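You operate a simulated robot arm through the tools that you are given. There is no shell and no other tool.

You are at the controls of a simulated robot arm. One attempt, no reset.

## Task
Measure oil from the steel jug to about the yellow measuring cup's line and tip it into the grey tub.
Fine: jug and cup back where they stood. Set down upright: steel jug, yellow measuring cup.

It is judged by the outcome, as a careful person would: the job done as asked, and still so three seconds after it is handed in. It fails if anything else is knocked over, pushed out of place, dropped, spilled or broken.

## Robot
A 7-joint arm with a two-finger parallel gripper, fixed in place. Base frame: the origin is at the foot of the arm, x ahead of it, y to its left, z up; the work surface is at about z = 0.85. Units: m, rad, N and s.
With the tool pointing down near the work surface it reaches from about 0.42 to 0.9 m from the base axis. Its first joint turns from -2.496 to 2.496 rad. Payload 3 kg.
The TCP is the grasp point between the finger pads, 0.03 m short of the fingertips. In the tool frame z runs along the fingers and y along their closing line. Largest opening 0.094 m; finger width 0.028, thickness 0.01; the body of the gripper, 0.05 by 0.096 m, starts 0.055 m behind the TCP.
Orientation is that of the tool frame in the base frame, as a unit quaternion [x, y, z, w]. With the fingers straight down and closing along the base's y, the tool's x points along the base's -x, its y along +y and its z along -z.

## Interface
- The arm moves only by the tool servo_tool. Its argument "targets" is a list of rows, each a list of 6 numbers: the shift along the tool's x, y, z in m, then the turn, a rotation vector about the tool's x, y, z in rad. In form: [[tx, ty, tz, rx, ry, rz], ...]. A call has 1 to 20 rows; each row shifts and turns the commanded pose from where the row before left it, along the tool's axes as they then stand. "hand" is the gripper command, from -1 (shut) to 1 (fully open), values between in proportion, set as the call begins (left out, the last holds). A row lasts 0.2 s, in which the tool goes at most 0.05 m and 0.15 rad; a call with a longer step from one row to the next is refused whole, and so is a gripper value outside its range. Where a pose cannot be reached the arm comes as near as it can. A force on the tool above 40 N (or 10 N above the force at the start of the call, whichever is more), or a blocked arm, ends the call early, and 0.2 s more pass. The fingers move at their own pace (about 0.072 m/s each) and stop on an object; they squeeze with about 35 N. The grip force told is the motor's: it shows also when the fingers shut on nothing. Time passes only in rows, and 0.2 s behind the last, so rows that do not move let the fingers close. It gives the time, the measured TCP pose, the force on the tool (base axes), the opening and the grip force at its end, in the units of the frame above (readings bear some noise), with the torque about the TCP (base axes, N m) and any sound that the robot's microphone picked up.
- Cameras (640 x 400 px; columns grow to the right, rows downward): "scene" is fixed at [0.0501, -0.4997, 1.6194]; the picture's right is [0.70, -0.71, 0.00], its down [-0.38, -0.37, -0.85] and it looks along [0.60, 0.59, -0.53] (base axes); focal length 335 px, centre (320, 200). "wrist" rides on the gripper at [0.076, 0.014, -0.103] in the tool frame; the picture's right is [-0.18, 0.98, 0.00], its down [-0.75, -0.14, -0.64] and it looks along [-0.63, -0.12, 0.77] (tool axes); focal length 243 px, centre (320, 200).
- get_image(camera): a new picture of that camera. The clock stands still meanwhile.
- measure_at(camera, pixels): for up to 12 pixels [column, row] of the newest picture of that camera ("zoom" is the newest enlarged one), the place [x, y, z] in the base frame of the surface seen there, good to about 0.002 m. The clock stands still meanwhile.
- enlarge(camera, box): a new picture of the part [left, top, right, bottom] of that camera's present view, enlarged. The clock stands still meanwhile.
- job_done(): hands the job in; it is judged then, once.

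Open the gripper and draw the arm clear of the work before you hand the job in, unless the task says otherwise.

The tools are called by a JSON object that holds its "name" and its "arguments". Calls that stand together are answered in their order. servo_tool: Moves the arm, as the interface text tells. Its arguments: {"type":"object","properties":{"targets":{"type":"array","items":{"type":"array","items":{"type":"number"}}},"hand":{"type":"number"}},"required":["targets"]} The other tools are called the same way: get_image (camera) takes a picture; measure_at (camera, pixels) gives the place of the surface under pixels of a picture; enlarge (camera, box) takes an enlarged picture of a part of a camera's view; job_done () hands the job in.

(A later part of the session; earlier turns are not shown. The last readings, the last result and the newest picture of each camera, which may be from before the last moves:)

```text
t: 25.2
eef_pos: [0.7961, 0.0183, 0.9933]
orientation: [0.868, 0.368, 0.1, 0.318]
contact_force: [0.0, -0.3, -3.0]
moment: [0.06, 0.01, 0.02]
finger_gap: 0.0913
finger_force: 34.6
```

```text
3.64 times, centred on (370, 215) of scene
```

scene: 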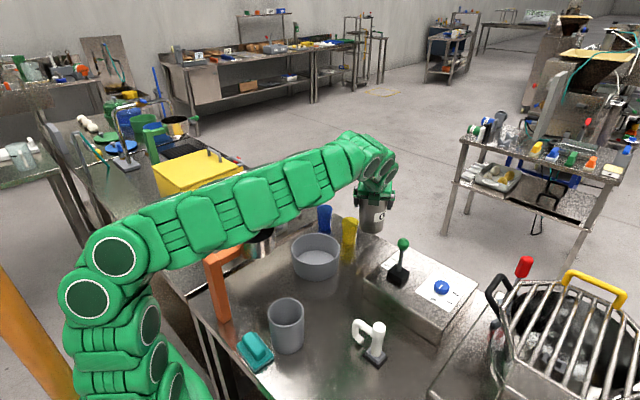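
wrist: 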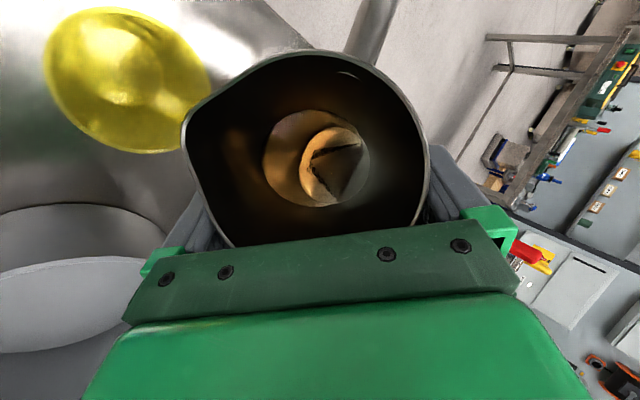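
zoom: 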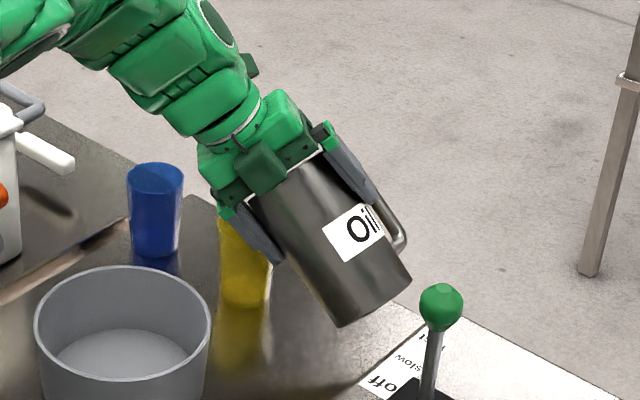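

The cup (130,80) is fully visible in the wrist view just off the spout (185,120). I tilt to 60° with small compensation and check oil level.

{"name": "servo_tool", "arguments": {"targets": [[0.001, 0.0002, -0.0019, -0.0617, -0.0503, -0.0357], [0.001, 0.0002, -0.0019, -0.0617, -0.0503, -0.0357], [0, 0, 0, 0, 0, 0]]}}

{"name": "get_image", "arguments": {"camera": "wrist"}}

{"name": "measure_at", "arguments": {"camera": "wrist", "pixels": [[185, 122], [240, 150], [270, 150], [300, 150], [230, 150], [220, 140], [150, 80], [100, 60], [330, 180]]}}

```text
t: 26.0
eef_pos: [0.7977, 0.0224, 0.9955]
orientation: [0.837, 0.375, 0.067, 0.393]
contact_force: [-0.1, 0.2, -1.5]
moment: [0.08, 0.02, 0.03]
finger_gap: 0.0912
finger_force: 35.1
```

```text
taken
```

wrist: 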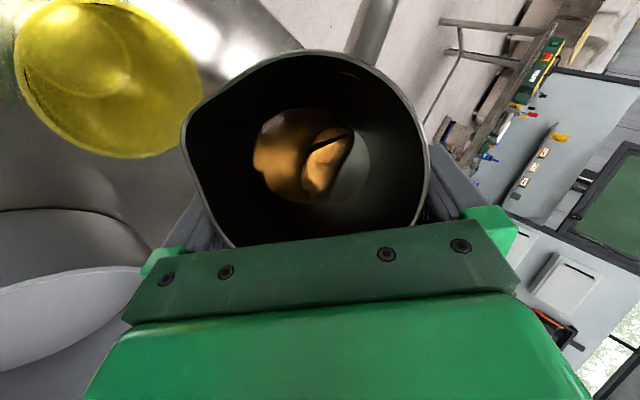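

```text
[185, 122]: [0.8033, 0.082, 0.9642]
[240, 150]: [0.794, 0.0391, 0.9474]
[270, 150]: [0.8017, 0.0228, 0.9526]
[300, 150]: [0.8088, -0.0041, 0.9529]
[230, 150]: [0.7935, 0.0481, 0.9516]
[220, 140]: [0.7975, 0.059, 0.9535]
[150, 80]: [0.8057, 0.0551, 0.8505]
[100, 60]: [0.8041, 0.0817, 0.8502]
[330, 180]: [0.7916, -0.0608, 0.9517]
```

Oil surface is z 0.9528, the lip 0.964 – 11 mm to go, and the tip (0.803,0.082) is over the cup. I tilt 3° more.

{"name": "servo_tool", "arguments": {"targets": [[0.001, 0.0006, -0.0026, -0.037, -0.0302, -0.0214], [0, 0, 0, 0, 0, 0]]}}

{"name": "get_image", "arguments": {"camera": "wrist"}}

{"name": "measure_at", "arguments": {"camera": "wrist", "pixels": [[185, 122], [270, 150], [300, 150], [210, 135], [100, 60], [330, 180]]}}

```text
t: 26.6
eef_pos: [0.797, 0.0239, 0.998]
orientation: [0.827, 0.377, 0.057, 0.414]
contact_force: [0.7, -0.1, -3.0]
moment: [0.09, 0.02, 0.02]
finger_gap: 0.0911
finger_force: 35.3
```

```text
taken
```

wrist: 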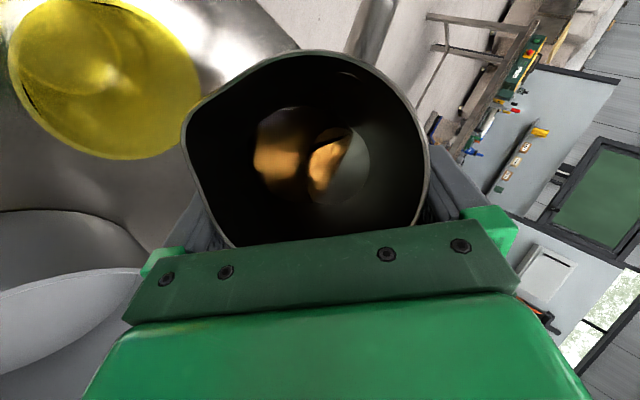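

```text
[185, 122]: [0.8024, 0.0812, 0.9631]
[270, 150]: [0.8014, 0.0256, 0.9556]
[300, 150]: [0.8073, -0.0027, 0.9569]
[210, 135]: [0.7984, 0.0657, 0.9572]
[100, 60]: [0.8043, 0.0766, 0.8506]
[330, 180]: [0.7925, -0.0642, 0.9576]
```

Oil 0.957 versus lip 0.963. Another 2.5°.

{"name": "servo_tool", "arguments": {"targets": [[0.0008, 0.0006, -0.0022, -0.0308, -0.0251, -0.0178], [0, 0, 0, 0, 0, 0]]}}

{"name": "get_image", "arguments": {"camera": "wrist"}}

{"name": "measure_at", "arguments": {"camera": "wrist", "pixels": [[185, 122], [270, 150], [300, 150], [210, 135], [100, 60], [330, 180]]}}

```text
t: 27.2
eef_pos: [0.7968, 0.0263, 0.9994]
orientation: [0.817, 0.379, 0.05, 0.432]
contact_force: [-0.3, 0.2, -3.4]
moment: [0.09, 0.01, 0.01]
finger_gap: 0.0917
finger_force: 35.0
```

```text
taken
```

wrist: 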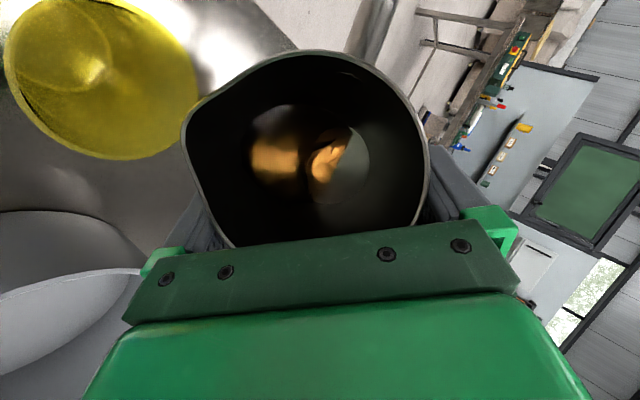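

```text
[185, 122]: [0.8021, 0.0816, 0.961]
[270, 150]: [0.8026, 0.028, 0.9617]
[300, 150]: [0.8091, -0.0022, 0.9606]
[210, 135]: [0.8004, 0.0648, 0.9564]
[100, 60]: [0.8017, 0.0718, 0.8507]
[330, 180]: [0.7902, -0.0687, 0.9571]
```

Oil is right at the lip (0.960 vs 0.961). I tilt 1.5° more and wait briefly to start a thin flow.

{"name": "servo_tool", "arguments": {"targets": [[0.0005, 0.0003, -0.0013, -0.0185, -0.0151, -0.0107], [0, 0, 0, 0, 0, 0]]}}

{"name": "enlarge", "arguments": {"camera": "wrist", "box": [0, 0, 320, 200]}}

{"name": "enlarge", "arguments": {"camera": "scene", "box": [330, 190, 410, 260]}}

```text
t: 27.8
eef_pos: [0.7972, 0.0273, 0.9994]
orientation: [0.812, 0.378, 0.045, 0.442]
contact_force: [-0.4, -0.4, -3.4]
moment: [0.07, 0.03, 0.01]
finger_gap: 0.0911
finger_force: 34.7
```

```text
2.00 times, centred on (160, 100) of wrist
```

zoom: 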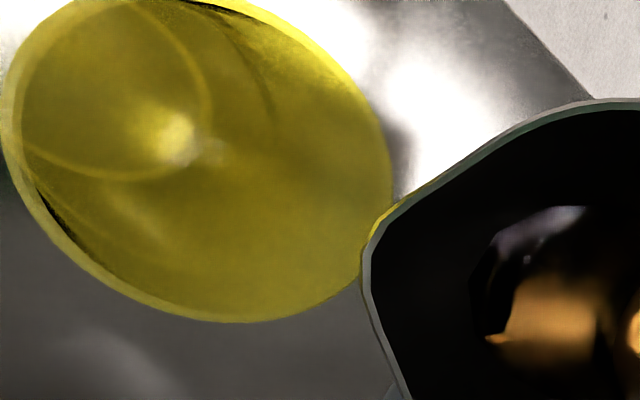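

```text
5.71 times, centred on (370, 225) of scene
```

zoom: 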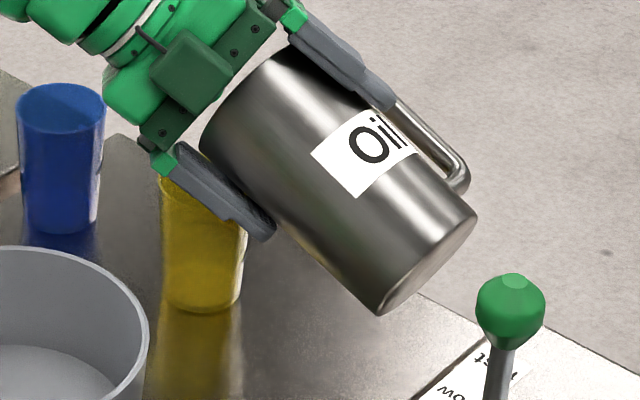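

No stream yet. Another 1.5° with two still rows.

{"name": "servo_tool", "arguments": {"targets": [[0.0005, 0.0003, -0.0013, -0.0185, -0.0151, -0.0107], [0, 0, 0, 0, 0, 0]]}}

{"name": "enlarge", "arguments": {"camera": "wrist", "box": [0, 0, 320, 200]}}

{"name": "measure_at", "arguments": {"camera": "zoom", "pixels": [[100, 100], [150, 200], [220, 220], [280, 200], [372, 250], [420, 270], [540, 320], [480, 200], [90, 60], [170, 90]]}}

```text
t: 28.4
eef_pos: [0.7971, 0.0286, 1.0018]
orientation: [0.806, 0.379, 0.039, 0.454]
contact_force: [0.3, 0.2, -3.4]
moment: [0.06, 0.05, 0.01]
finger_gap: 0.091
finger_force: 34.7
```

```text
2.00 times, centred on (160, 100) of wrist
```

zoom: 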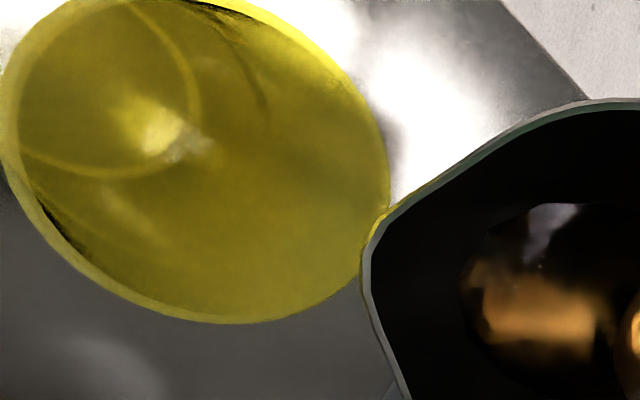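

```text
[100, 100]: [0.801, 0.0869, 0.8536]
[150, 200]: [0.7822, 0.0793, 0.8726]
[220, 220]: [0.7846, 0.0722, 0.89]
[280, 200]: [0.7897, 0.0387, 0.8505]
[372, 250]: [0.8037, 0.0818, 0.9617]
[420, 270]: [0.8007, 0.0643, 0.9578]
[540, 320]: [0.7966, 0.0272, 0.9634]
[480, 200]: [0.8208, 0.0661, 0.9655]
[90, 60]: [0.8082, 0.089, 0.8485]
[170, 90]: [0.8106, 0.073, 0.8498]
```

Still no oil in the cup (bottom reads 0.8536). Another 1.5°.

{"name": "servo_tool", "arguments": {"targets": [[0.0005, 0.0003, -0.0013, -0.0185, -0.0151, -0.0107], [0, 0, 0, 0, 0, 0]]}}

{"name": "enlarge", "arguments": {"camera": "wrist", "box": [0, 0, 320, 200]}}

{"name": "measure_at", "arguments": {"camera": "zoom", "pixels": [[100, 100], [130, 130], [150, 200], [372, 250], [420, 270], [540, 320], [400, 260], [90, 60]]}}

```text
t: 29.0
eef_pos: [0.7975, 0.0292, 1.0018]
orientation: [0.8, 0.38, 0.034, 0.464]
contact_force: [0.3, -0.1, -2.2]
moment: [0.1, 0.03, -0.01]
finger_gap: 0.0912
finger_force: 35.0
```

```text
2.00 times, centred on (160, 100) of wrist
```

zoom: 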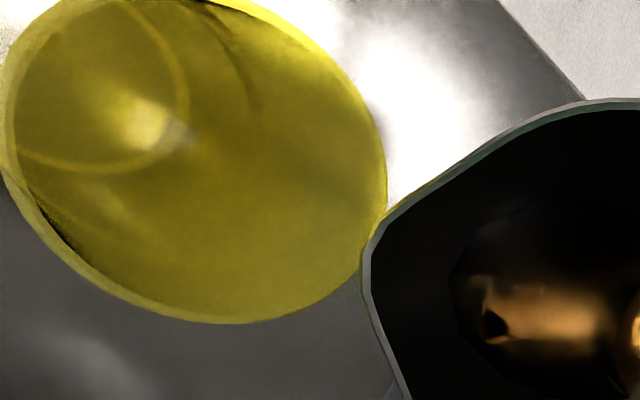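

```text
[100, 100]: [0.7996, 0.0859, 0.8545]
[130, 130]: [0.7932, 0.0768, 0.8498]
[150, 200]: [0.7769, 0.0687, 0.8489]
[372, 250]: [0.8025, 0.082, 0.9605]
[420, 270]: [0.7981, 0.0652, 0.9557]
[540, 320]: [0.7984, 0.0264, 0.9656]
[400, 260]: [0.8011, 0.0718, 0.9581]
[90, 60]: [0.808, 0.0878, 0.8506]
```

The oil front is at zoom (455,270), nearing the lip at (372,250), perhaps flowing slowly. I hold still for 0.6 s and look.

{"name": "servo_tool", "arguments": {"targets": [[0, 0, 0, 0, 0, 0], [0, 0, 0, 0, 0, 0]]}}

{"name": "enlarge", "arguments": {"camera": "wrist", "box": [0, 0, 320, 200]}}

{"name": "measure_at", "arguments": {"camera": "zoom", "pixels": [[100, 100], [372, 250], [420, 270], [500, 300], [540, 320], [580, 340], [460, 280]]}}

```text
t: 29.6
eef_pos: [0.7974, 0.0288, 1.0022]
orientation: [0.8, 0.38, 0.034, 0.463]
contact_force: [-0.6, -0.2, -2.8]
moment: [0.03, 0.08, 0.01]
finger_gap: 0.0914
finger_force: 34.4
```

```text
2.00 times, centred on (160, 100) of wrist
```

zoom: 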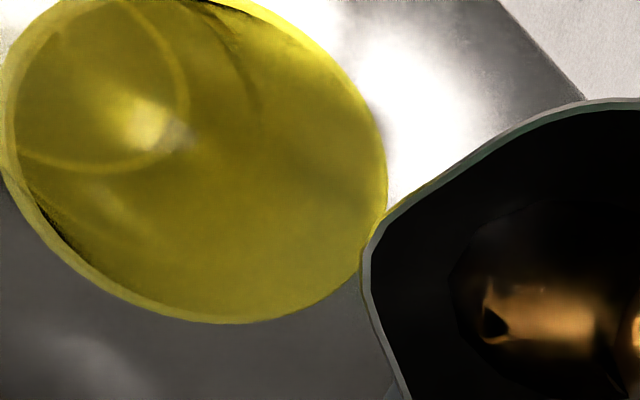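

```text
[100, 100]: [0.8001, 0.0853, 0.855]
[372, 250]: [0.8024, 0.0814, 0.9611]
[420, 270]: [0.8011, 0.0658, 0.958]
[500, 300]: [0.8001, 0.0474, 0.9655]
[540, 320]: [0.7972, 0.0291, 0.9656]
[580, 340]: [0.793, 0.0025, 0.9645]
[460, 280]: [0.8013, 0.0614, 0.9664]
```

Oil front has its edge at y≈0.061, lip at y 0.081. I continue with 1.5°.

{"name": "servo_tool", "arguments": {"targets": [[0.0005, 0.0003, -0.0013, -0.0185, -0.0151, -0.0107], [0, 0, 0, 0, 0, 0]]}}

{"name": "enlarge", "arguments": {"camera": "wrist", "box": [0, 0, 320, 200]}}

{"name": "measure_at", "arguments": {"camera": "zoom", "pixels": [[100, 100], [372, 250], [400, 260], [420, 270], [440, 280], [540, 320]]}}

```text
t: 30.2
eef_pos: [0.7968, 0.0309, 1.0027]
orientation: [0.794, 0.38, 0.029, 0.474]
contact_force: [0.1, 1.3, -2.4]
moment: [0.06, 0.03, 0.01]
finger_gap: 0.0912
finger_force: 35.1
```

```text
2.00 times, centred on (160, 100) of wrist
```

zoom: 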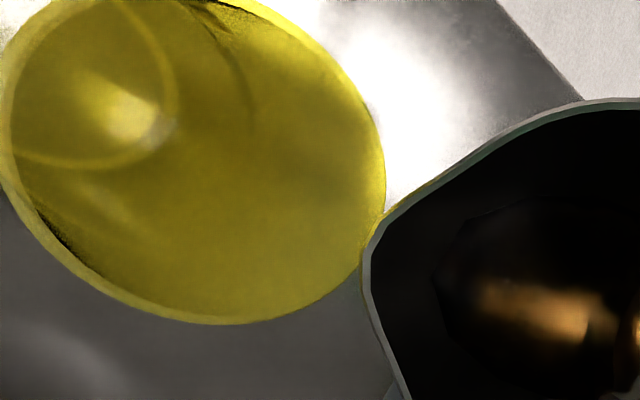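

```text
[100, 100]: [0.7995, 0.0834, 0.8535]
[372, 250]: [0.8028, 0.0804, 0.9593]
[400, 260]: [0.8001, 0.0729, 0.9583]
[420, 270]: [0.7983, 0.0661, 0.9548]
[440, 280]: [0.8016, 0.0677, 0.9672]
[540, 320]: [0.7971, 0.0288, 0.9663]
```

The front creeps forward (y≈0.068). Another 1.5°.

{"name": "servo_tool", "arguments": {"targets": [[0.0005, 0.0003, -0.0013, -0.0185, -0.0151, -0.0107], [0, 0, 0, 0, 0, 0]]}}

{"name": "enlarge", "arguments": {"camera": "wrist", "box": [0, 0, 320, 200]}}

{"name": "measure_at", "arguments": {"camera": "zoom", "pixels": [[100, 100], [372, 250], [400, 260], [420, 270], [440, 280], [540, 320]]}}

```text
t: 30.8
eef_pos: [0.7975, 0.0318, 1.0031]
orientation: [0.787, 0.381, 0.023, 0.485]
contact_force: [0.4, -0.1, -2.4]
moment: [0.07, 0.03, 0.03]
finger_gap: 0.0914
finger_force: 35.1
```

```text
2.00 times, centred on (160, 100) of wrist
```

zoom: 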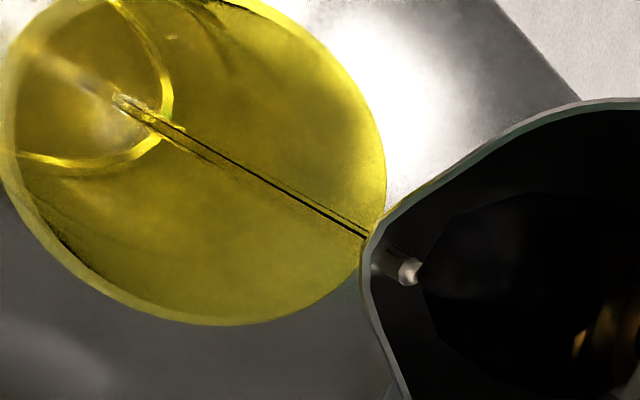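

```text
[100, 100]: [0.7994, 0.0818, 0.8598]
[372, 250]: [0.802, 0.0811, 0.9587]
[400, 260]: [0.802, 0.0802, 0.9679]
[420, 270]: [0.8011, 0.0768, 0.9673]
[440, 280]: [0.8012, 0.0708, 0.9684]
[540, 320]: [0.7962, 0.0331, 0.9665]
```

A thin stream now falls into the cup's middle, cup level reads about 0.860. I hold and watch the level rise.

{"name": "servo_tool", "arguments": {"targets": [[0, 0, 0, 0, 0, 0]]}}

{"name": "enlarge", "arguments": {"camera": "wrist", "box": [0, 0, 320, 200]}}

{"name": "measure_at", "arguments": {"camera": "zoom", "pixels": [[100, 60], [60, 100], [80, 130], [100, 100], [150, 60], [540, 320]]}}

```text
t: 31.2
eef_pos: [0.7983, 0.0318, 1.003]
orientation: [0.787, 0.381, 0.024, 0.485]
contact_force: [0.6, -0.4, -2.4]
moment: [0.06, 0.02, 0.0]
finger_gap: 0.0912
finger_force: 34.7
```

```text
2.00 times, centred on (160, 100) of wrist
```

zoom: 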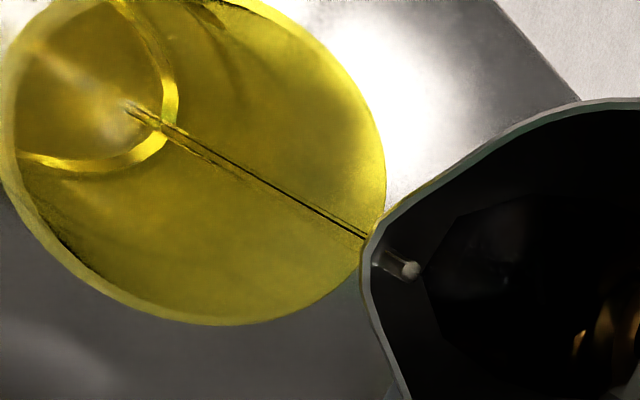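

```text
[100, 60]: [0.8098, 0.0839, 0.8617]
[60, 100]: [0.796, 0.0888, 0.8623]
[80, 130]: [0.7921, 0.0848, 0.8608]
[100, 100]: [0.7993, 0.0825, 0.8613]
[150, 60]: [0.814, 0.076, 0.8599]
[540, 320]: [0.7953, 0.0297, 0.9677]
```

The level is 0.8615, rising some 2 mm per 0.4 s; the line is near 0.885. I hold for about 1.2 s more.

{"name": "servo_tool", "arguments": {"targets": [[0, 0, 0, 0, 0, 0], [0, 0, 0, 0, 0, 0], [0, 0, 0, 0, 0, 0], [0, 0, 0, 0, 0, 0], [0, 0, 0, 0, 0, 0]]}}

{"name": "enlarge", "arguments": {"camera": "scene", "box": [335, 200, 375, 250]}}

{"name": "enlarge", "arguments": {"camera": "wrist", "box": [0, 0, 320, 200]}}

{"name": "measure_at", "arguments": {"camera": "zoom", "pixels": [[100, 60], [60, 100], [80, 130], [100, 100], [150, 60], [540, 320]]}}

```text
t: 32.4
eef_pos: [0.7972, 0.0312, 1.0037]
orientation: [0.787, 0.381, 0.025, 0.485]
contact_force: [1.0, 0.1, -3.3]
moment: [0.11, -0.01, -0.03]
finger_gap: 0.0912
finger_force: 34.9
```

```text
8.00 times, centred on (355, 225) of scene
```

zoom: 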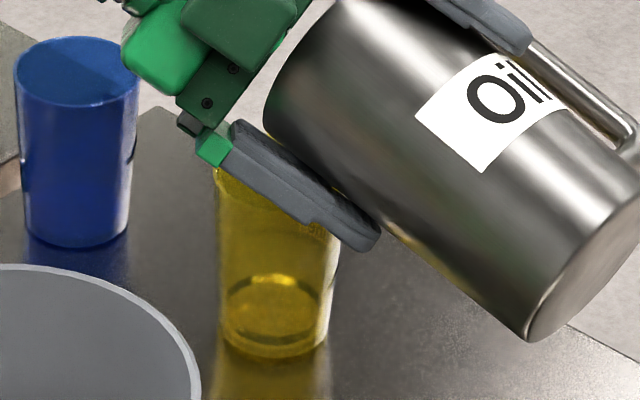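

```text
2.00 times, centred on (160, 100) of wrist
```

zoom: 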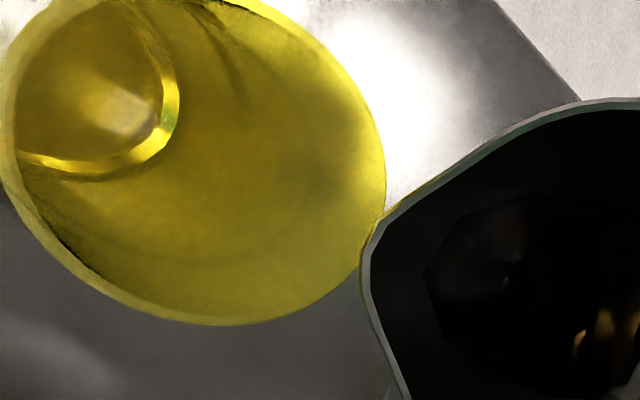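

```text
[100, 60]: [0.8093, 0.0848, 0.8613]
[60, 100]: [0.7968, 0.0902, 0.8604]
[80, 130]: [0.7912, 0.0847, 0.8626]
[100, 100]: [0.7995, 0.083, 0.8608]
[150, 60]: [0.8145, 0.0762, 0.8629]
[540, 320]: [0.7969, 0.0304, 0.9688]
```

The flow stopped by itself at level 0.861. In the scene zoom the cup wall shows a text near (315,228); I enlarge further to locate the line.

{"name": "enlarge", "arguments": {"camera": "scene", "box": [338, 215, 366, 243]}}

{"name": "measure_at", "arguments": {"camera": "zoom", "pixels": [[320, 200], [320, 230], [400, 180], [250, 150], [250, 200], [300, 250], [300, 330]]}}

```text
14.29 times, centred on (352, 229) of scene
```

zoom: 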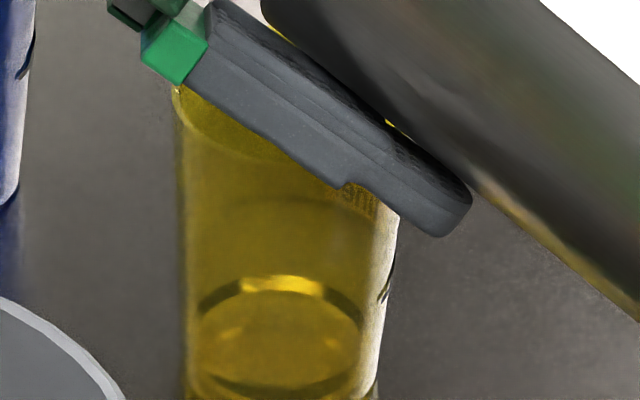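

```text
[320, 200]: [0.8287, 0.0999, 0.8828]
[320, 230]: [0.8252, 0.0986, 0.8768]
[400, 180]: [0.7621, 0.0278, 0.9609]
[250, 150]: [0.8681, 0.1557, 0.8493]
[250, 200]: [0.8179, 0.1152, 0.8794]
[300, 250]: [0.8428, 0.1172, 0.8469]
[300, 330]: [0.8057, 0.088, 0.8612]
```

The line sits at about z 0.883 (arc near zoom (250,200), text at (360,195)). Cup is at 0.861, so I tilt another 1.5° and wait.

{"name": "servo_tool", "arguments": {"targets": [[0.0005, 0.0003, -0.0013, -0.0185, -0.0151, -0.0107], [0, 0, 0, 0, 0, 0], [0, 0, 0, 0, 0, 0], [0, 0, 0, 0, 0, 0]]}}

{"name": "enlarge", "arguments": {"camera": "wrist", "box": [0, 0, 320, 200]}}

{"name": "measure_at", "arguments": {"camera": "zoom", "pixels": [[100, 60], [60, 100], [80, 130], [100, 100], [130, 60], [540, 320]]}}

```text
t: 33.4
eef_pos: [0.7974, 0.0325, 1.0044]
orientation: [0.781, 0.381, 0.019, 0.495]
contact_force: [0.2, -0.8, -2.6]
moment: [0.05, 0.0, -0.01]
finger_gap: 0.0909
finger_force: 34.6
```

```text
2.00 times, centred on (160, 100) of wrist
```

zoom: 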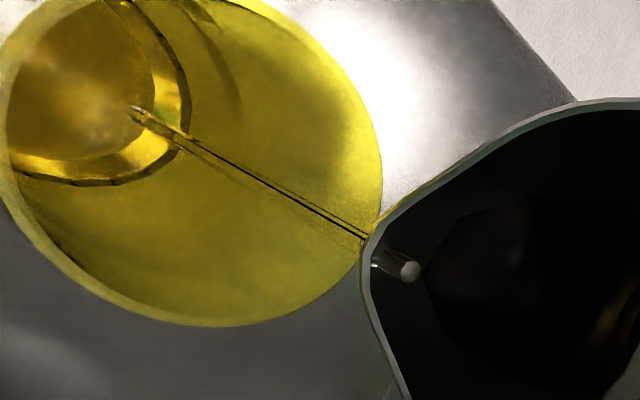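

```text
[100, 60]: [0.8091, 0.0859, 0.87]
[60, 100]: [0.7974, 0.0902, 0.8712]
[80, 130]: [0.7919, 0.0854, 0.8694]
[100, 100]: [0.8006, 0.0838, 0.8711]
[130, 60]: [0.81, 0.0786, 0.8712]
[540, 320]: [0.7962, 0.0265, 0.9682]
```

Level 0.871 and still streaming. I hold 0.6 s more.

{"name": "servo_tool", "arguments": {"targets": [[0, 0, 0, 0, 0, 0], [0, 0, 0, 0, 0, 0]]}}

{"name": "enlarge", "arguments": {"camera": "wrist", "box": [0, 0, 320, 200]}}

{"name": "measure_at", "arguments": {"camera": "zoom", "pixels": [[100, 60], [60, 100], [80, 130], [100, 100], [130, 60], [540, 320]]}}

```text
t: 34.0
eef_pos: [0.7985, 0.0318, 1.0045]
orientation: [0.781, 0.381, 0.02, 0.495]
contact_force: [-0.1, 0.5, -2.5]
moment: [0.08, 0.08, -0.03]
finger_gap: 0.0912
finger_force: 35.0
```

```text
2.00 times, centred on (160, 100) of wrist
```

zoom: 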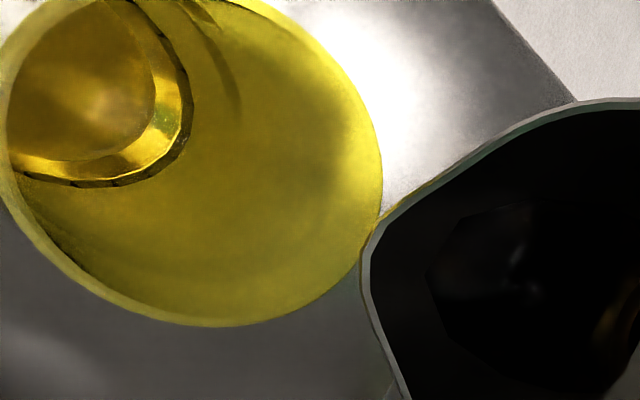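

```text
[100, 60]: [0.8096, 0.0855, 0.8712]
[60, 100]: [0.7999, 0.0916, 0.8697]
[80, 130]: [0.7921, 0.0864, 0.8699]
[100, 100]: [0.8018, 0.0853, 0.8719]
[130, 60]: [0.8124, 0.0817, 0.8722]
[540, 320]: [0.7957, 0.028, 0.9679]
```

The level settled at 0.871; each 1.5° gives about 10 mm. I tilt 1.6° more and wait.

{"name": "servo_tool", "arguments": {"targets": [[0.0005, 0.0003, -0.0013, -0.0197, -0.0161, -0.0114], [0, 0, 0, 0, 0, 0], [0, 0, 0, 0, 0, 0], [0, 0, 0, 0, 0, 0], [0, 0, 0, 0, 0, 0], [0, 0, 0, 0, 0, 0], [0, 0, 0, 0, 0, 0]]}}

{"name": "enlarge", "arguments": {"camera": "wrist", "box": [0, 0, 320, 200]}}

{"name": "measure_at", "arguments": {"camera": "zoom", "pixels": [[100, 60], [60, 100], [80, 130], [100, 100], [130, 60], [540, 320]]}}

{"name": "enlarge", "arguments": {"camera": "scene", "box": [338, 215, 366, 243]}}

```text
t: 35.6
eef_pos: [0.7983, 0.0331, 1.0043]
orientation: [0.773, 0.382, 0.014, 0.506]
contact_force: [0.8, -0.3, -2.8]
moment: [0.03, -0.01, 0.0]
finger_gap: 0.0912
finger_force: 34.7
```

```text
2.00 times, centred on (160, 100) of wrist
```

zoom: 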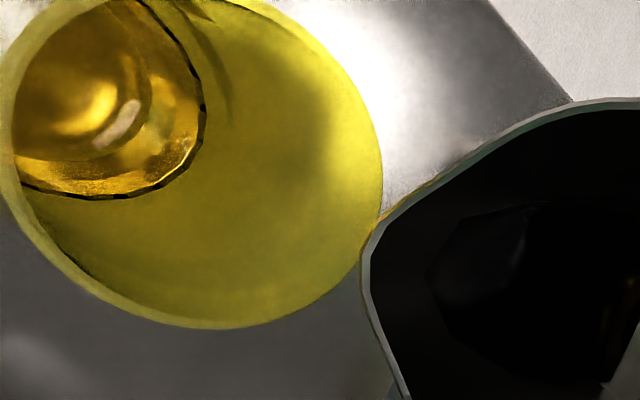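

```text
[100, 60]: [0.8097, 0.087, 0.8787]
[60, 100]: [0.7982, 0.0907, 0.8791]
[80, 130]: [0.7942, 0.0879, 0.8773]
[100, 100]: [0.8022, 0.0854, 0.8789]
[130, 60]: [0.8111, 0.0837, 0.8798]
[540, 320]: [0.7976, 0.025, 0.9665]
```

```text
14.29 times, centred on (352, 229) of scene
```

zoom: 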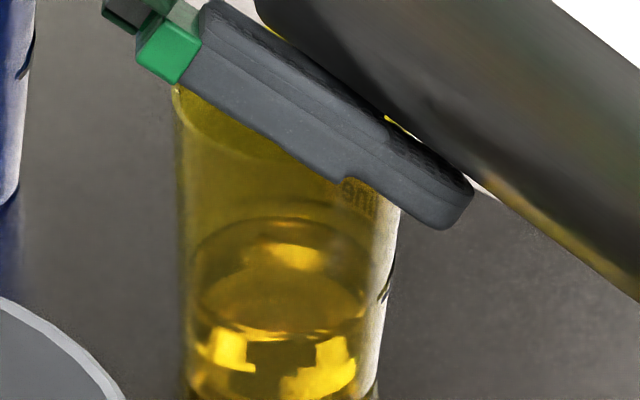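

Level 0.8785; in the scene zoom the oil's far edge is at (290,218) with the line arc just above (~(300,202)). I measure the gap.

{"name": "measure_at", "arguments": {"camera": "zoom", "pixels": [[300, 196], [300, 203], [300, 210], [300, 222], [360, 190], [365, 200], [360, 212], [345, 187], [220, 215], [220, 230], [300, 260]]}}

```text
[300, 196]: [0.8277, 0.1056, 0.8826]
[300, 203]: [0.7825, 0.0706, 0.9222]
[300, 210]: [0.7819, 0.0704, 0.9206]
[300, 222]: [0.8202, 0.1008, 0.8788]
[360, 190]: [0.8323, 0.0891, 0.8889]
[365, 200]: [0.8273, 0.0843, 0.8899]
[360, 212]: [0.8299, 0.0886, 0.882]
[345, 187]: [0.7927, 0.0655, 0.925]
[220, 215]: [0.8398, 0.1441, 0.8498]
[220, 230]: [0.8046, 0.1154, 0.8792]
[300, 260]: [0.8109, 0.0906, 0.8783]
```

The line ring reads about 0.8826–0.884; oil is 4 mm short. I add a small 0.7° tilt and wait.

{"name": "servo_tool", "arguments": {"targets": [[0.0002, 0.0001, -0.0006, -0.0086, -0.007, -0.005], [0, 0, 0, 0, 0, 0], [0, 0, 0, 0, 0, 0], [0, 0, 0, 0, 0, 0], [0, 0, 0, 0, 0, 0], [0, 0, 0, 0, 0, 0]]}}

{"name": "enlarge", "arguments": {"camera": "wrist", "box": [0, 0, 320, 200]}}

{"name": "measure_at", "arguments": {"camera": "zoom", "pixels": [[100, 60], [60, 100], [80, 130], [100, 100], [130, 60], [540, 320]]}}

{"name": "enlarge", "arguments": {"camera": "scene", "box": [338, 215, 366, 243]}}

```text
t: 37.0
eef_pos: [0.7976, 0.0351, 1.0055]
orientation: [0.772, 0.38, 0.011, 0.51]
contact_force: [-1.4, -0.5, -1.8]
moment: [0.08, 0.06, 0.03]
finger_gap: 0.091
finger_force: 34.9
```

```text
2.00 times, centred on (160, 100) of wrist
```

zoom: 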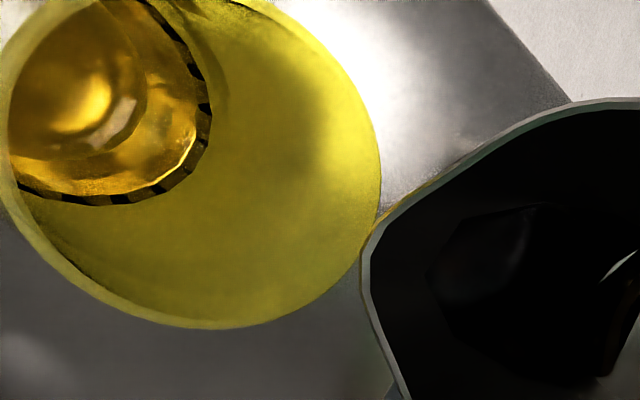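

```text
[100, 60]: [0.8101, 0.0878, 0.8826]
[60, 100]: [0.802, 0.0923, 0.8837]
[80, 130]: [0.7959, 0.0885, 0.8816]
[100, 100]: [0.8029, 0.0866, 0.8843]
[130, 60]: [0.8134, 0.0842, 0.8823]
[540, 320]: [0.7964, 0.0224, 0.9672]
```

```text
14.29 times, centred on (352, 229) of scene
```

zoom: 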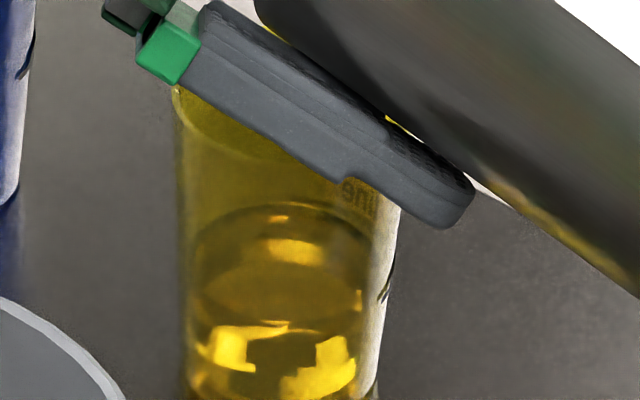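

The oil is at the line (0.883, its far edge on the ring). I tilt the jug back to 50° to stop the flow, then raise it.

{"name": "servo_tool", "arguments": {"targets": [[0, 0, 0, 0.0827, 0.0674, 0.0479], [0, 0, 0, 0.0827, 0.0674, 0.0479], [0, 0, 0, 0.0827, 0.0674, 0.0479], [0, 0, 0, 0.0827, 0.0674, 0.0479], [0, 0, 0, 0, 0, 0], [-0.0016, 0.0167, -0.0207, 0, 0, 0], [-0.0016, 0.0167, -0.0207, 0, 0, 0], [-0.0016, 0.0167, -0.0207, 0, 0, 0], [0, 0, 0, 0, 0, 0]]}}

{"name": "get_image", "arguments": {"camera": "wrist"}}

{"name": "enlarge", "arguments": {"camera": "scene", "box": [310, 160, 430, 270]}}

```text
t: 39.0
eef_pos: [0.7972, 0.0343, 1.0836]
orientation: [0.868, 0.368, 0.1, 0.318]
contact_force: [-0.8, -1.0, -2.0]
moment: [0.03, 0.08, 0.0]
finger_gap: 0.0911
finger_force: 35.2
```

```text
taken
```

wrist: 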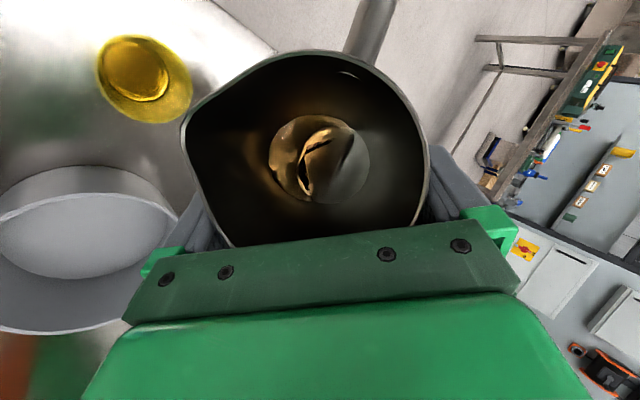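

```text
3.64 times, centred on (370, 215) of scene
```

zoom: 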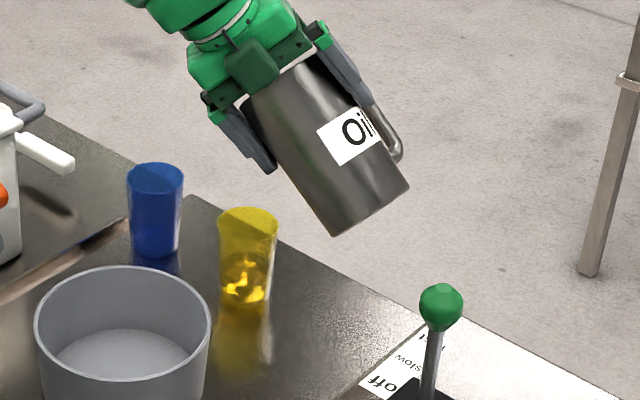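

The cup holds oil and no spill shows. I check the filled cup closely in scene, and then turn the jug upright.

{"name": "servo_tool", "arguments": {"targets": [[0, 0, 0, 0.0686, 0.0559, 0.0397], [0, 0, 0, 0.0686, 0.0559, 0.0397], [0, 0, 0, 0.0686, 0.0559, 0.0397], [0, 0, 0, 0.0686, 0.0559, 0.0397], [0, 0, 0, 0.0686, 0.0559, 0.0397], [0, 0, 0, 0.0686, 0.0559, 0.0397], [0, 0, 0, 0.0686, 0.0559, 0.0397], [0, 0, 0, 0.0686, 0.0559, 0.0397], [0, 0, 0, 0.0686, 0.0559, 0.0397], [0, 0, 0, 0, 0, 0]]}}

{"name": "enlarge", "arguments": {"camera": "scene", "box": [335, 205, 371, 250]}}

{"name": "get_image", "arguments": {"camera": "wrist"}}

```text
t: 41.2
eef_pos: [0.7965, 0.0333, 1.0845]
orientation: [0.921, 0.29, 0.247, -0.078]
contact_force: [-0.2, 0.0, -2.4]
moment: [0.02, 0.03, -0.05]
finger_gap: 0.0915
finger_force: 34.4
```

```text
8.89 times, centred on (353, 228) of scene
```

zoom: 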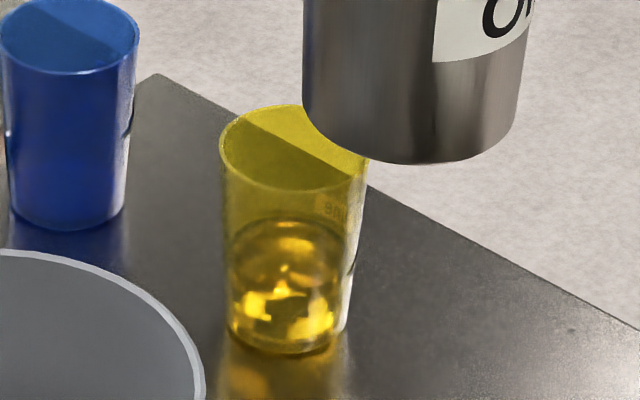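

```text
taken
```

wrist: 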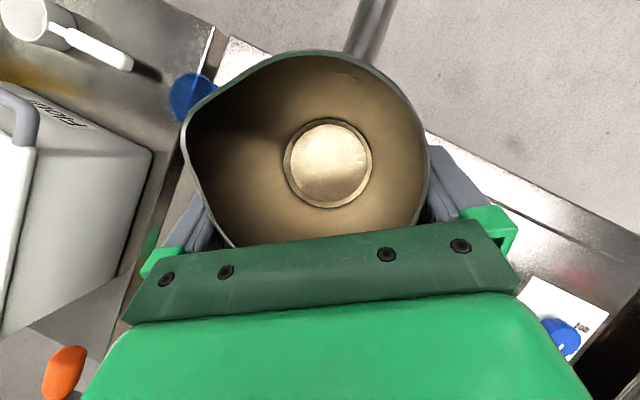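

The jug is upright and oil remains in it. I carry it back above its original place at z 1.06.

{"name": "servo_tool", "arguments": {"targets": [[-0.0164, 0.0046, -0.0038, 0, 0, 0], [-0.0164, 0.0046, -0.0038, 0, 0, 0], [-0.0164, 0.0046, -0.0038, 0, 0, 0], [-0.0164, 0.0046, -0.0038, 0, 0, 0], [-0.0164, 0.0046, -0.0038, 0, 0, 0], [0, 0, 0, 0, 0, 0]]}}

```text
t: 42.6
eef_pos: [0.7444, -0.0307, 1.0612]
orientation: [0.921, 0.291, 0.247, -0.078]
contact_force: [-0.3, 0.6, -2.3]
moment: [-0.03, 0.01, 0.01]
finger_gap: 0.0912
finger_force: 35.2
```

Aligned over the original place. I lower 0.095 m.

{"name": "servo_tool", "arguments": {"targets": [[-0.0085, 0.0005, 0.0132, 0, 0, 0], [-0.0079, 0, 0.0137, 0, 0, 0], [-0.0079, 0, 0.0137, 0, 0, 0], [-0.0079, 0, 0.0137, 0, 0, 0], [-0.0079, 0, 0.0137, 0, 0, 0], [-0.0079, 0, 0.0137, 0, 0, 0], [0, 0, 0, 0, 0, 0]]}}

{"name": "enlarge", "arguments": {"camera": "scene", "box": [310, 190, 430, 290]}}

```text
t: 44.2
eef_pos: [0.7432, -0.0315, 0.9652]
orientation: [0.921, 0.29, 0.247, -0.078]
contact_force: [0.4, -0.3, -2.1]
moment: [-0.01, 0.02, 0.01]
finger_gap: 0.0911
finger_force: 34.6
```

```text
4.00 times, centred on (370, 240) of scene
```

zoom: 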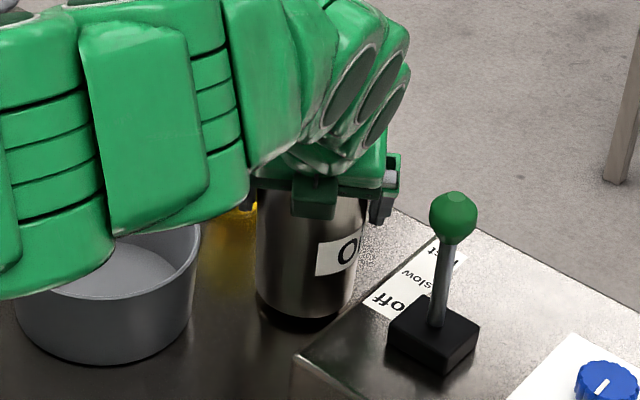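

About 9 mm remain. I lower in 1.5–2 mm rows until contact.

{"name": "servo_tool", "arguments": {"targets": [[-0.001, 0, 0.0017, 0, 0, 0], [-0.001, 0, 0.0017, 0, 0, 0], [-0.001, 0, 0.0017, 0, 0, 0], [-0.0008, 0, 0.0013, 0, 0, 0], [-0.0008, 0, 0.0013, 0, 0, 0]]}}

```text
t: 45.4
eef_pos: [0.7438, -0.0315, 0.9559]
orientation: [0.921, 0.29, 0.248, -0.078]
contact_force: [0.0, 0.3, -2.7]
moment: [-0.03, 0.02, 0.0]
finger_gap: 0.0912
finger_force: 34.6
```

Still carrying the weight (-2.7 N), so I go down 1 mm more.

{"name": "servo_tool", "arguments": {"targets": [[-0.0004, 0, 0.0007, 0, 0, 0], [-0.0003, 0, 0.0005, 0, 0, 0]]}}

```text
t: 46.0
eef_pos: [0.7447, -0.031, 0.9565]
orientation: [0.921, 0.291, 0.248, -0.077]
contact_force: [0.5, 0.2, 1.1]
moment: [-0.05, 0.01, 0.0]
finger_gap: 0.0912
finger_force: 34.6
```

Contact: the force is now +1.1 N, so the jug stands on the table. I open the gripper.

{"name": "servo_tool", "arguments": {"targets": [[0, 0, 0, 0, 0, 0], [0, 0, 0, 0, 0, 0], [0, 0, 0, 0, 0, 0]], "hand": 1}}

{"name": "get_image", "arguments": {"camera": "wrist"}}

```text
t: 46.8
eef_pos: [0.744, -0.0317, 0.9565]
orientation: [0.921, 0.29, 0.246, -0.077]
contact_force: [-0.5, 0.7, -0.5]
moment: [0.02, -0.02, 0.02]
finger_gap: 0.0939
finger_force: 0.0
```

```text
taken
```

wrist: 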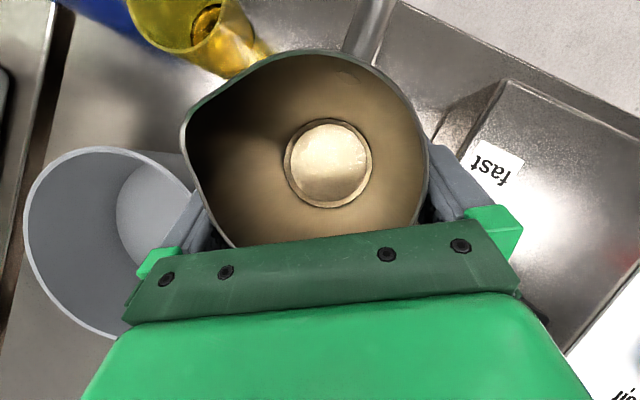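

Released; the jug stands as at the start. I retreat straight back along the tool axis.

{"name": "servo_tool", "arguments": {"targets": [[0, 0, -0.01, 0, 0, 0], [0, 0, -0.01, 0, 0, 0], [0, 0, -0.015, 0, 0, 0], [0, 0, -0.02, 0, 0, 0], [0, 0, -0.025, 0, 0, 0], [0, 0, -0.03, 0, 0, 0], [0, 0, -0.03, 0, 0, 0]]}}

{"name": "get_image", "arguments": {"camera": "wrist"}}

{"name": "get_image", "arguments": {"camera": "scene"}}

```text
t: 48.4
eef_pos: [0.6854, -0.0719, 1.0766]
orientation: [0.921, 0.29, 0.246, -0.078]
contact_force: [0.5, 0.6, 0.9]
moment: [-0.02, 0.02, -0.02]
finger_gap: 0.094
finger_force: 0.1
```

```text
taken
```

wrist: 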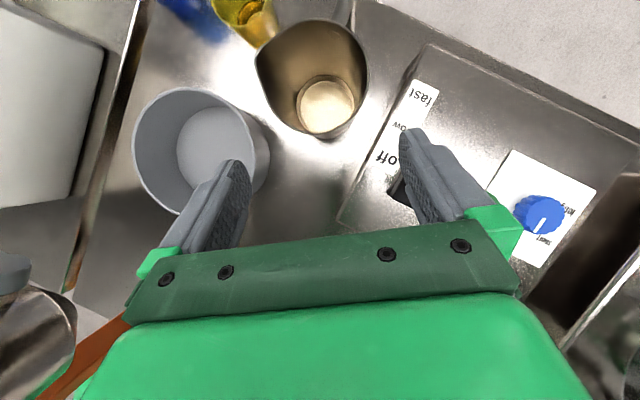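

```text
taken
```

scene: 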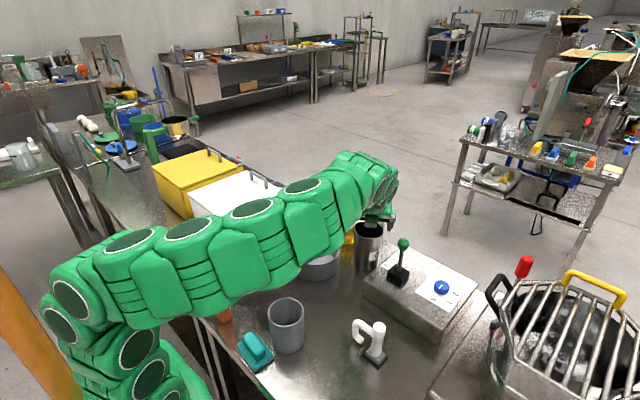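

The jug stands where it was. Now for the cup, I plan a grasp with the tool 45° down, coming from the +y side (azimuth about -50°), so that pouring towards -y leaves the wrist in open space. First I rise and shift over.

{"name": "servo_tool", "arguments": {"targets": [[0.02, 0, -0.0347, 0, 0, 0], [0.02, 0, -0.0347, 0, 0, 0], [0.02, 0, -0.0347, 0, 0, 0], [0.0175, -0.0287, 0.01, 0, 0, 0], [0.0175, -0.0287, 0.01, 0, 0, 0], [0, 0, 0, 0, 0.1309, 0], [0, 0, 0, 0, 0.1309, 0], [0, 0, 0, -0.0954, 0, 0.0954], [0, 0, 0, -0.0954, 0, 0.0954], [0, 0, 0, -0.0954, 0, 0.0954], [0, 0, 0, -0.0954, 0, 0.0954]], "hand": 1}}

{"name": "get_image", "arguments": {"camera": "scene"}}

{"name": "get_image", "arguments": {"camera": "wrist"}}

```text
t: 50.8
eef_pos: [0.6873, -0.0015, 1.196]
orientation: [0.924, 0.033, 0.382, -0.014]
contact_force: [0.9, 0.4, 0.1]
moment: [-0.02, -0.01, -0.02]
finger_gap: 0.0942
finger_force: 0.1
```

```text
taken
```

scene: 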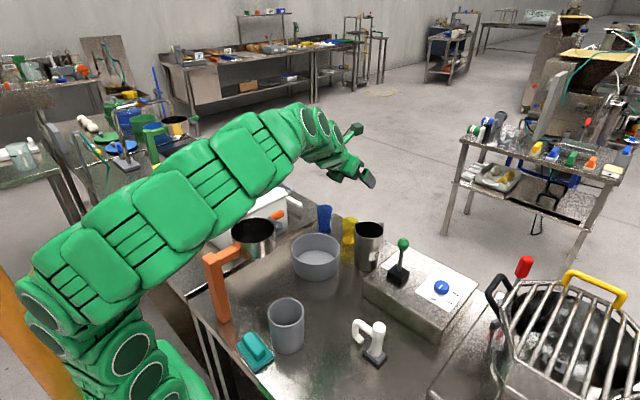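

```text
taken
```

wrist: 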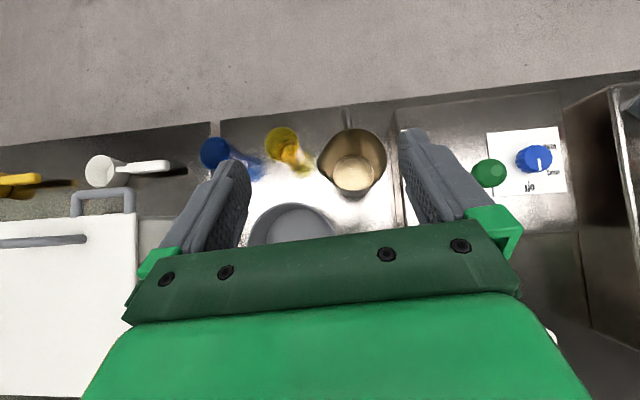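

Turning works so far (azimuth about 4°). I measure cup, jug and blue cup from this view.

{"name": "enlarge", "arguments": {"camera": "wrist", "box": [190, 110, 400, 240]}}

{"name": "measure_at", "arguments": {"camera": "wrist", "pixels": [[265, 142], [298, 141], [281, 127], [281, 156], [353, 130], [320, 155], [386, 160], [202, 150], [230, 150], [215, 137], [250, 235], [310, 215]]}}

```text
3.05 times, centred on (295, 175) of wrist
```

zoom: 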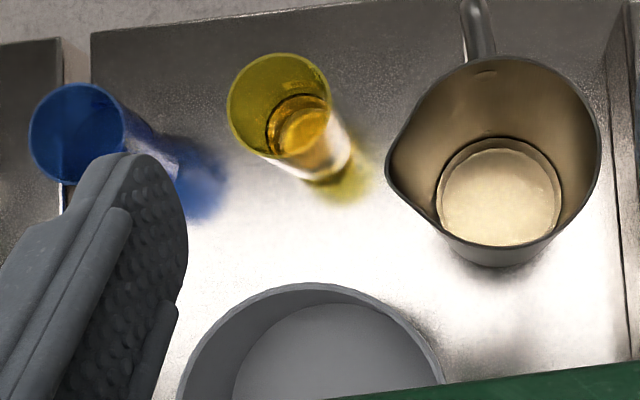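

```text
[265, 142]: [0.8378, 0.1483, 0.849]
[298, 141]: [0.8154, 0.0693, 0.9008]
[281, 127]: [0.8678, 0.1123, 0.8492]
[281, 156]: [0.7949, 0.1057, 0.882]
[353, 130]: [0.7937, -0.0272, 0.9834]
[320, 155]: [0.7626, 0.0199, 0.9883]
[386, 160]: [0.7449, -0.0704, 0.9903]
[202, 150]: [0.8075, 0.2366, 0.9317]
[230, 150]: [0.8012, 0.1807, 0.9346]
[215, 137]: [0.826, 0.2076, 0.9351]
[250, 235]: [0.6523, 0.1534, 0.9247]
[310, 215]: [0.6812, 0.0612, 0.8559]
```

Jug unmoved; blue cup at (0.803,0.208). I continue the yaw to azimuth -50°.

{"name": "servo_tool", "arguments": {"targets": [[0, 0, 0, -0.0954, 0, 0.0954], [0, 0, 0, -0.0954, 0, 0.0954], [0, 0, 0, -0.0954, 0, 0.0954], [0, 0, 0, -0.0954, 0, 0.0954], [0, 0, 0, -0.0954, 0, 0.0954], [0, 0, 0, -0.0954, 0, 0.0954], [0, 0, 0, -0.0954, 0, 0.0954], [0, 0, 0, 0, 0, 0]]}}

{"name": "get_image", "arguments": {"camera": "scene"}}

{"name": "get_image", "arguments": {"camera": "wrist"}}

```text
t: 52.6
eef_pos: [0.6849, -0.0024, 1.1974]
orientation: [0.836, -0.392, 0.347, 0.163]
contact_force: [1.3, 0.4, 0.1]
moment: [0.01, 0.0, 0.04]
finger_gap: 0.0939
finger_force: 0.1
```

```text
taken
```

scene: 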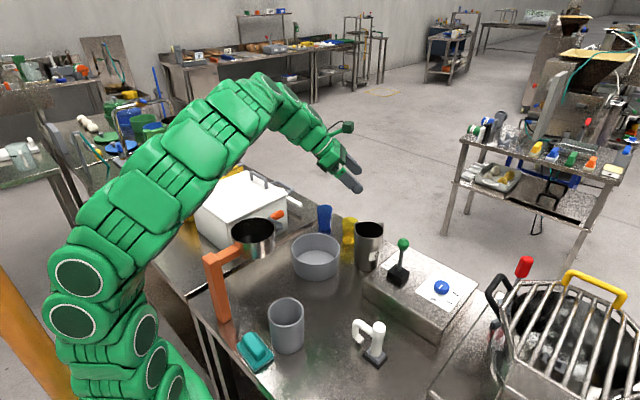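

```text
taken
```

wrist: 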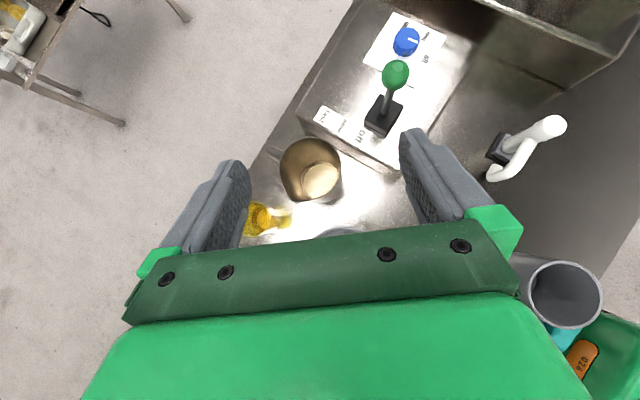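

Everything is clear. Before taking the cup I rehearse the pouring pose empty: move over the tub to (0.64,0.13,1.06).

{"name": "servo_tool", "arguments": {"targets": [[-0.0378, -0.0099, 0.0009, 0, 0, 0], [-0.0378, -0.0099, 0.0009, 0, 0, 0], [-0.0378, -0.0099, 0.0009, 0, 0, 0], [-0.0378, -0.0099, 0.0009, 0, 0, 0], [-0.0378, -0.0099, 0.0009, 0, 0, 0], [0, 0, 0, 0.0648, -0.1103, 0.0648], [0, 0, 0, 0.0648, -0.1103, 0.0648], [0, 0, 0, 0.0648, -0.1103, 0.0648], [0, 0, 0, 0.0648, -0.1103, 0.0648], [0, 0, 0, 0.0648, -0.1103, 0.0648]]}}

{"name": "get_image", "arguments": {"camera": "scene"}}

```text
t: 54.8
eef_pos: [0.6403, 0.1306, 1.0605]
orientation: [0.841, -0.488, 0.186, -0.143]
contact_force: [0.3, 0.0, 0.4]
moment: [0.03, 0.0, 0.0]
finger_gap: 0.094
finger_force: 0.1
```

```text
taken
```

scene: 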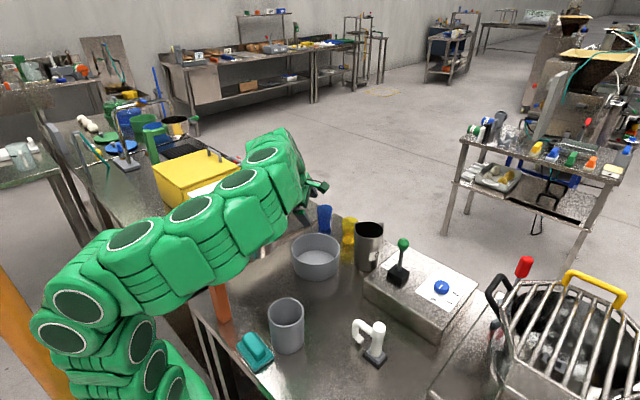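

Fine so far at 41°. I rehearse further to about 82°.

{"name": "servo_tool", "arguments": {"targets": [[0, 0, 0, 0.0648, -0.1103, 0.0648], [0, 0, 0, 0.0648, -0.1103, 0.0648], [0, 0, 0, 0.0648, -0.1103, 0.0648], [0, 0, 0, 0.0648, -0.1103, 0.0648], [0, 0, 0, 0.0648, -0.1103, 0.0648], [0, 0, 0, 0, 0, 0]]}}

{"name": "get_image", "arguments": {"camera": "scene"}}

{"name": "get_image", "arguments": {"camera": "wrist"}}

```text
t: 56.2
eef_pos: [0.6417, 0.1295, 1.0606]
orientation: [0.738, -0.522, 0.002, -0.428]
contact_force: [0.9, 0.7, 0.5]
moment: [0.01, -0.01, 0.01]
finger_gap: 0.0941
finger_force: 0.2
```

```text
taken
```

scene: 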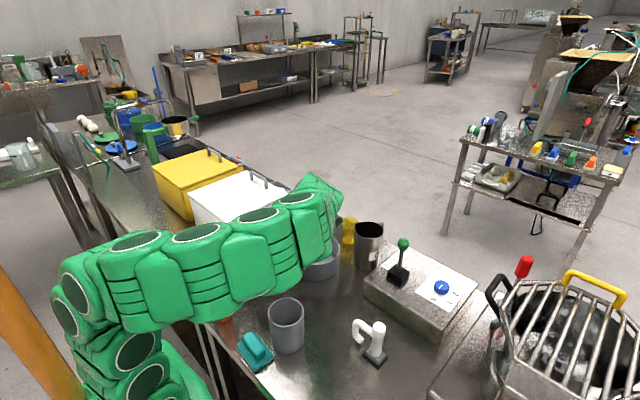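

```text
taken
```

wrist: 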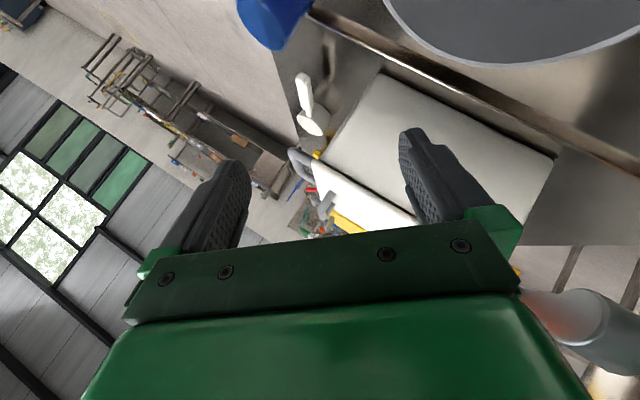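

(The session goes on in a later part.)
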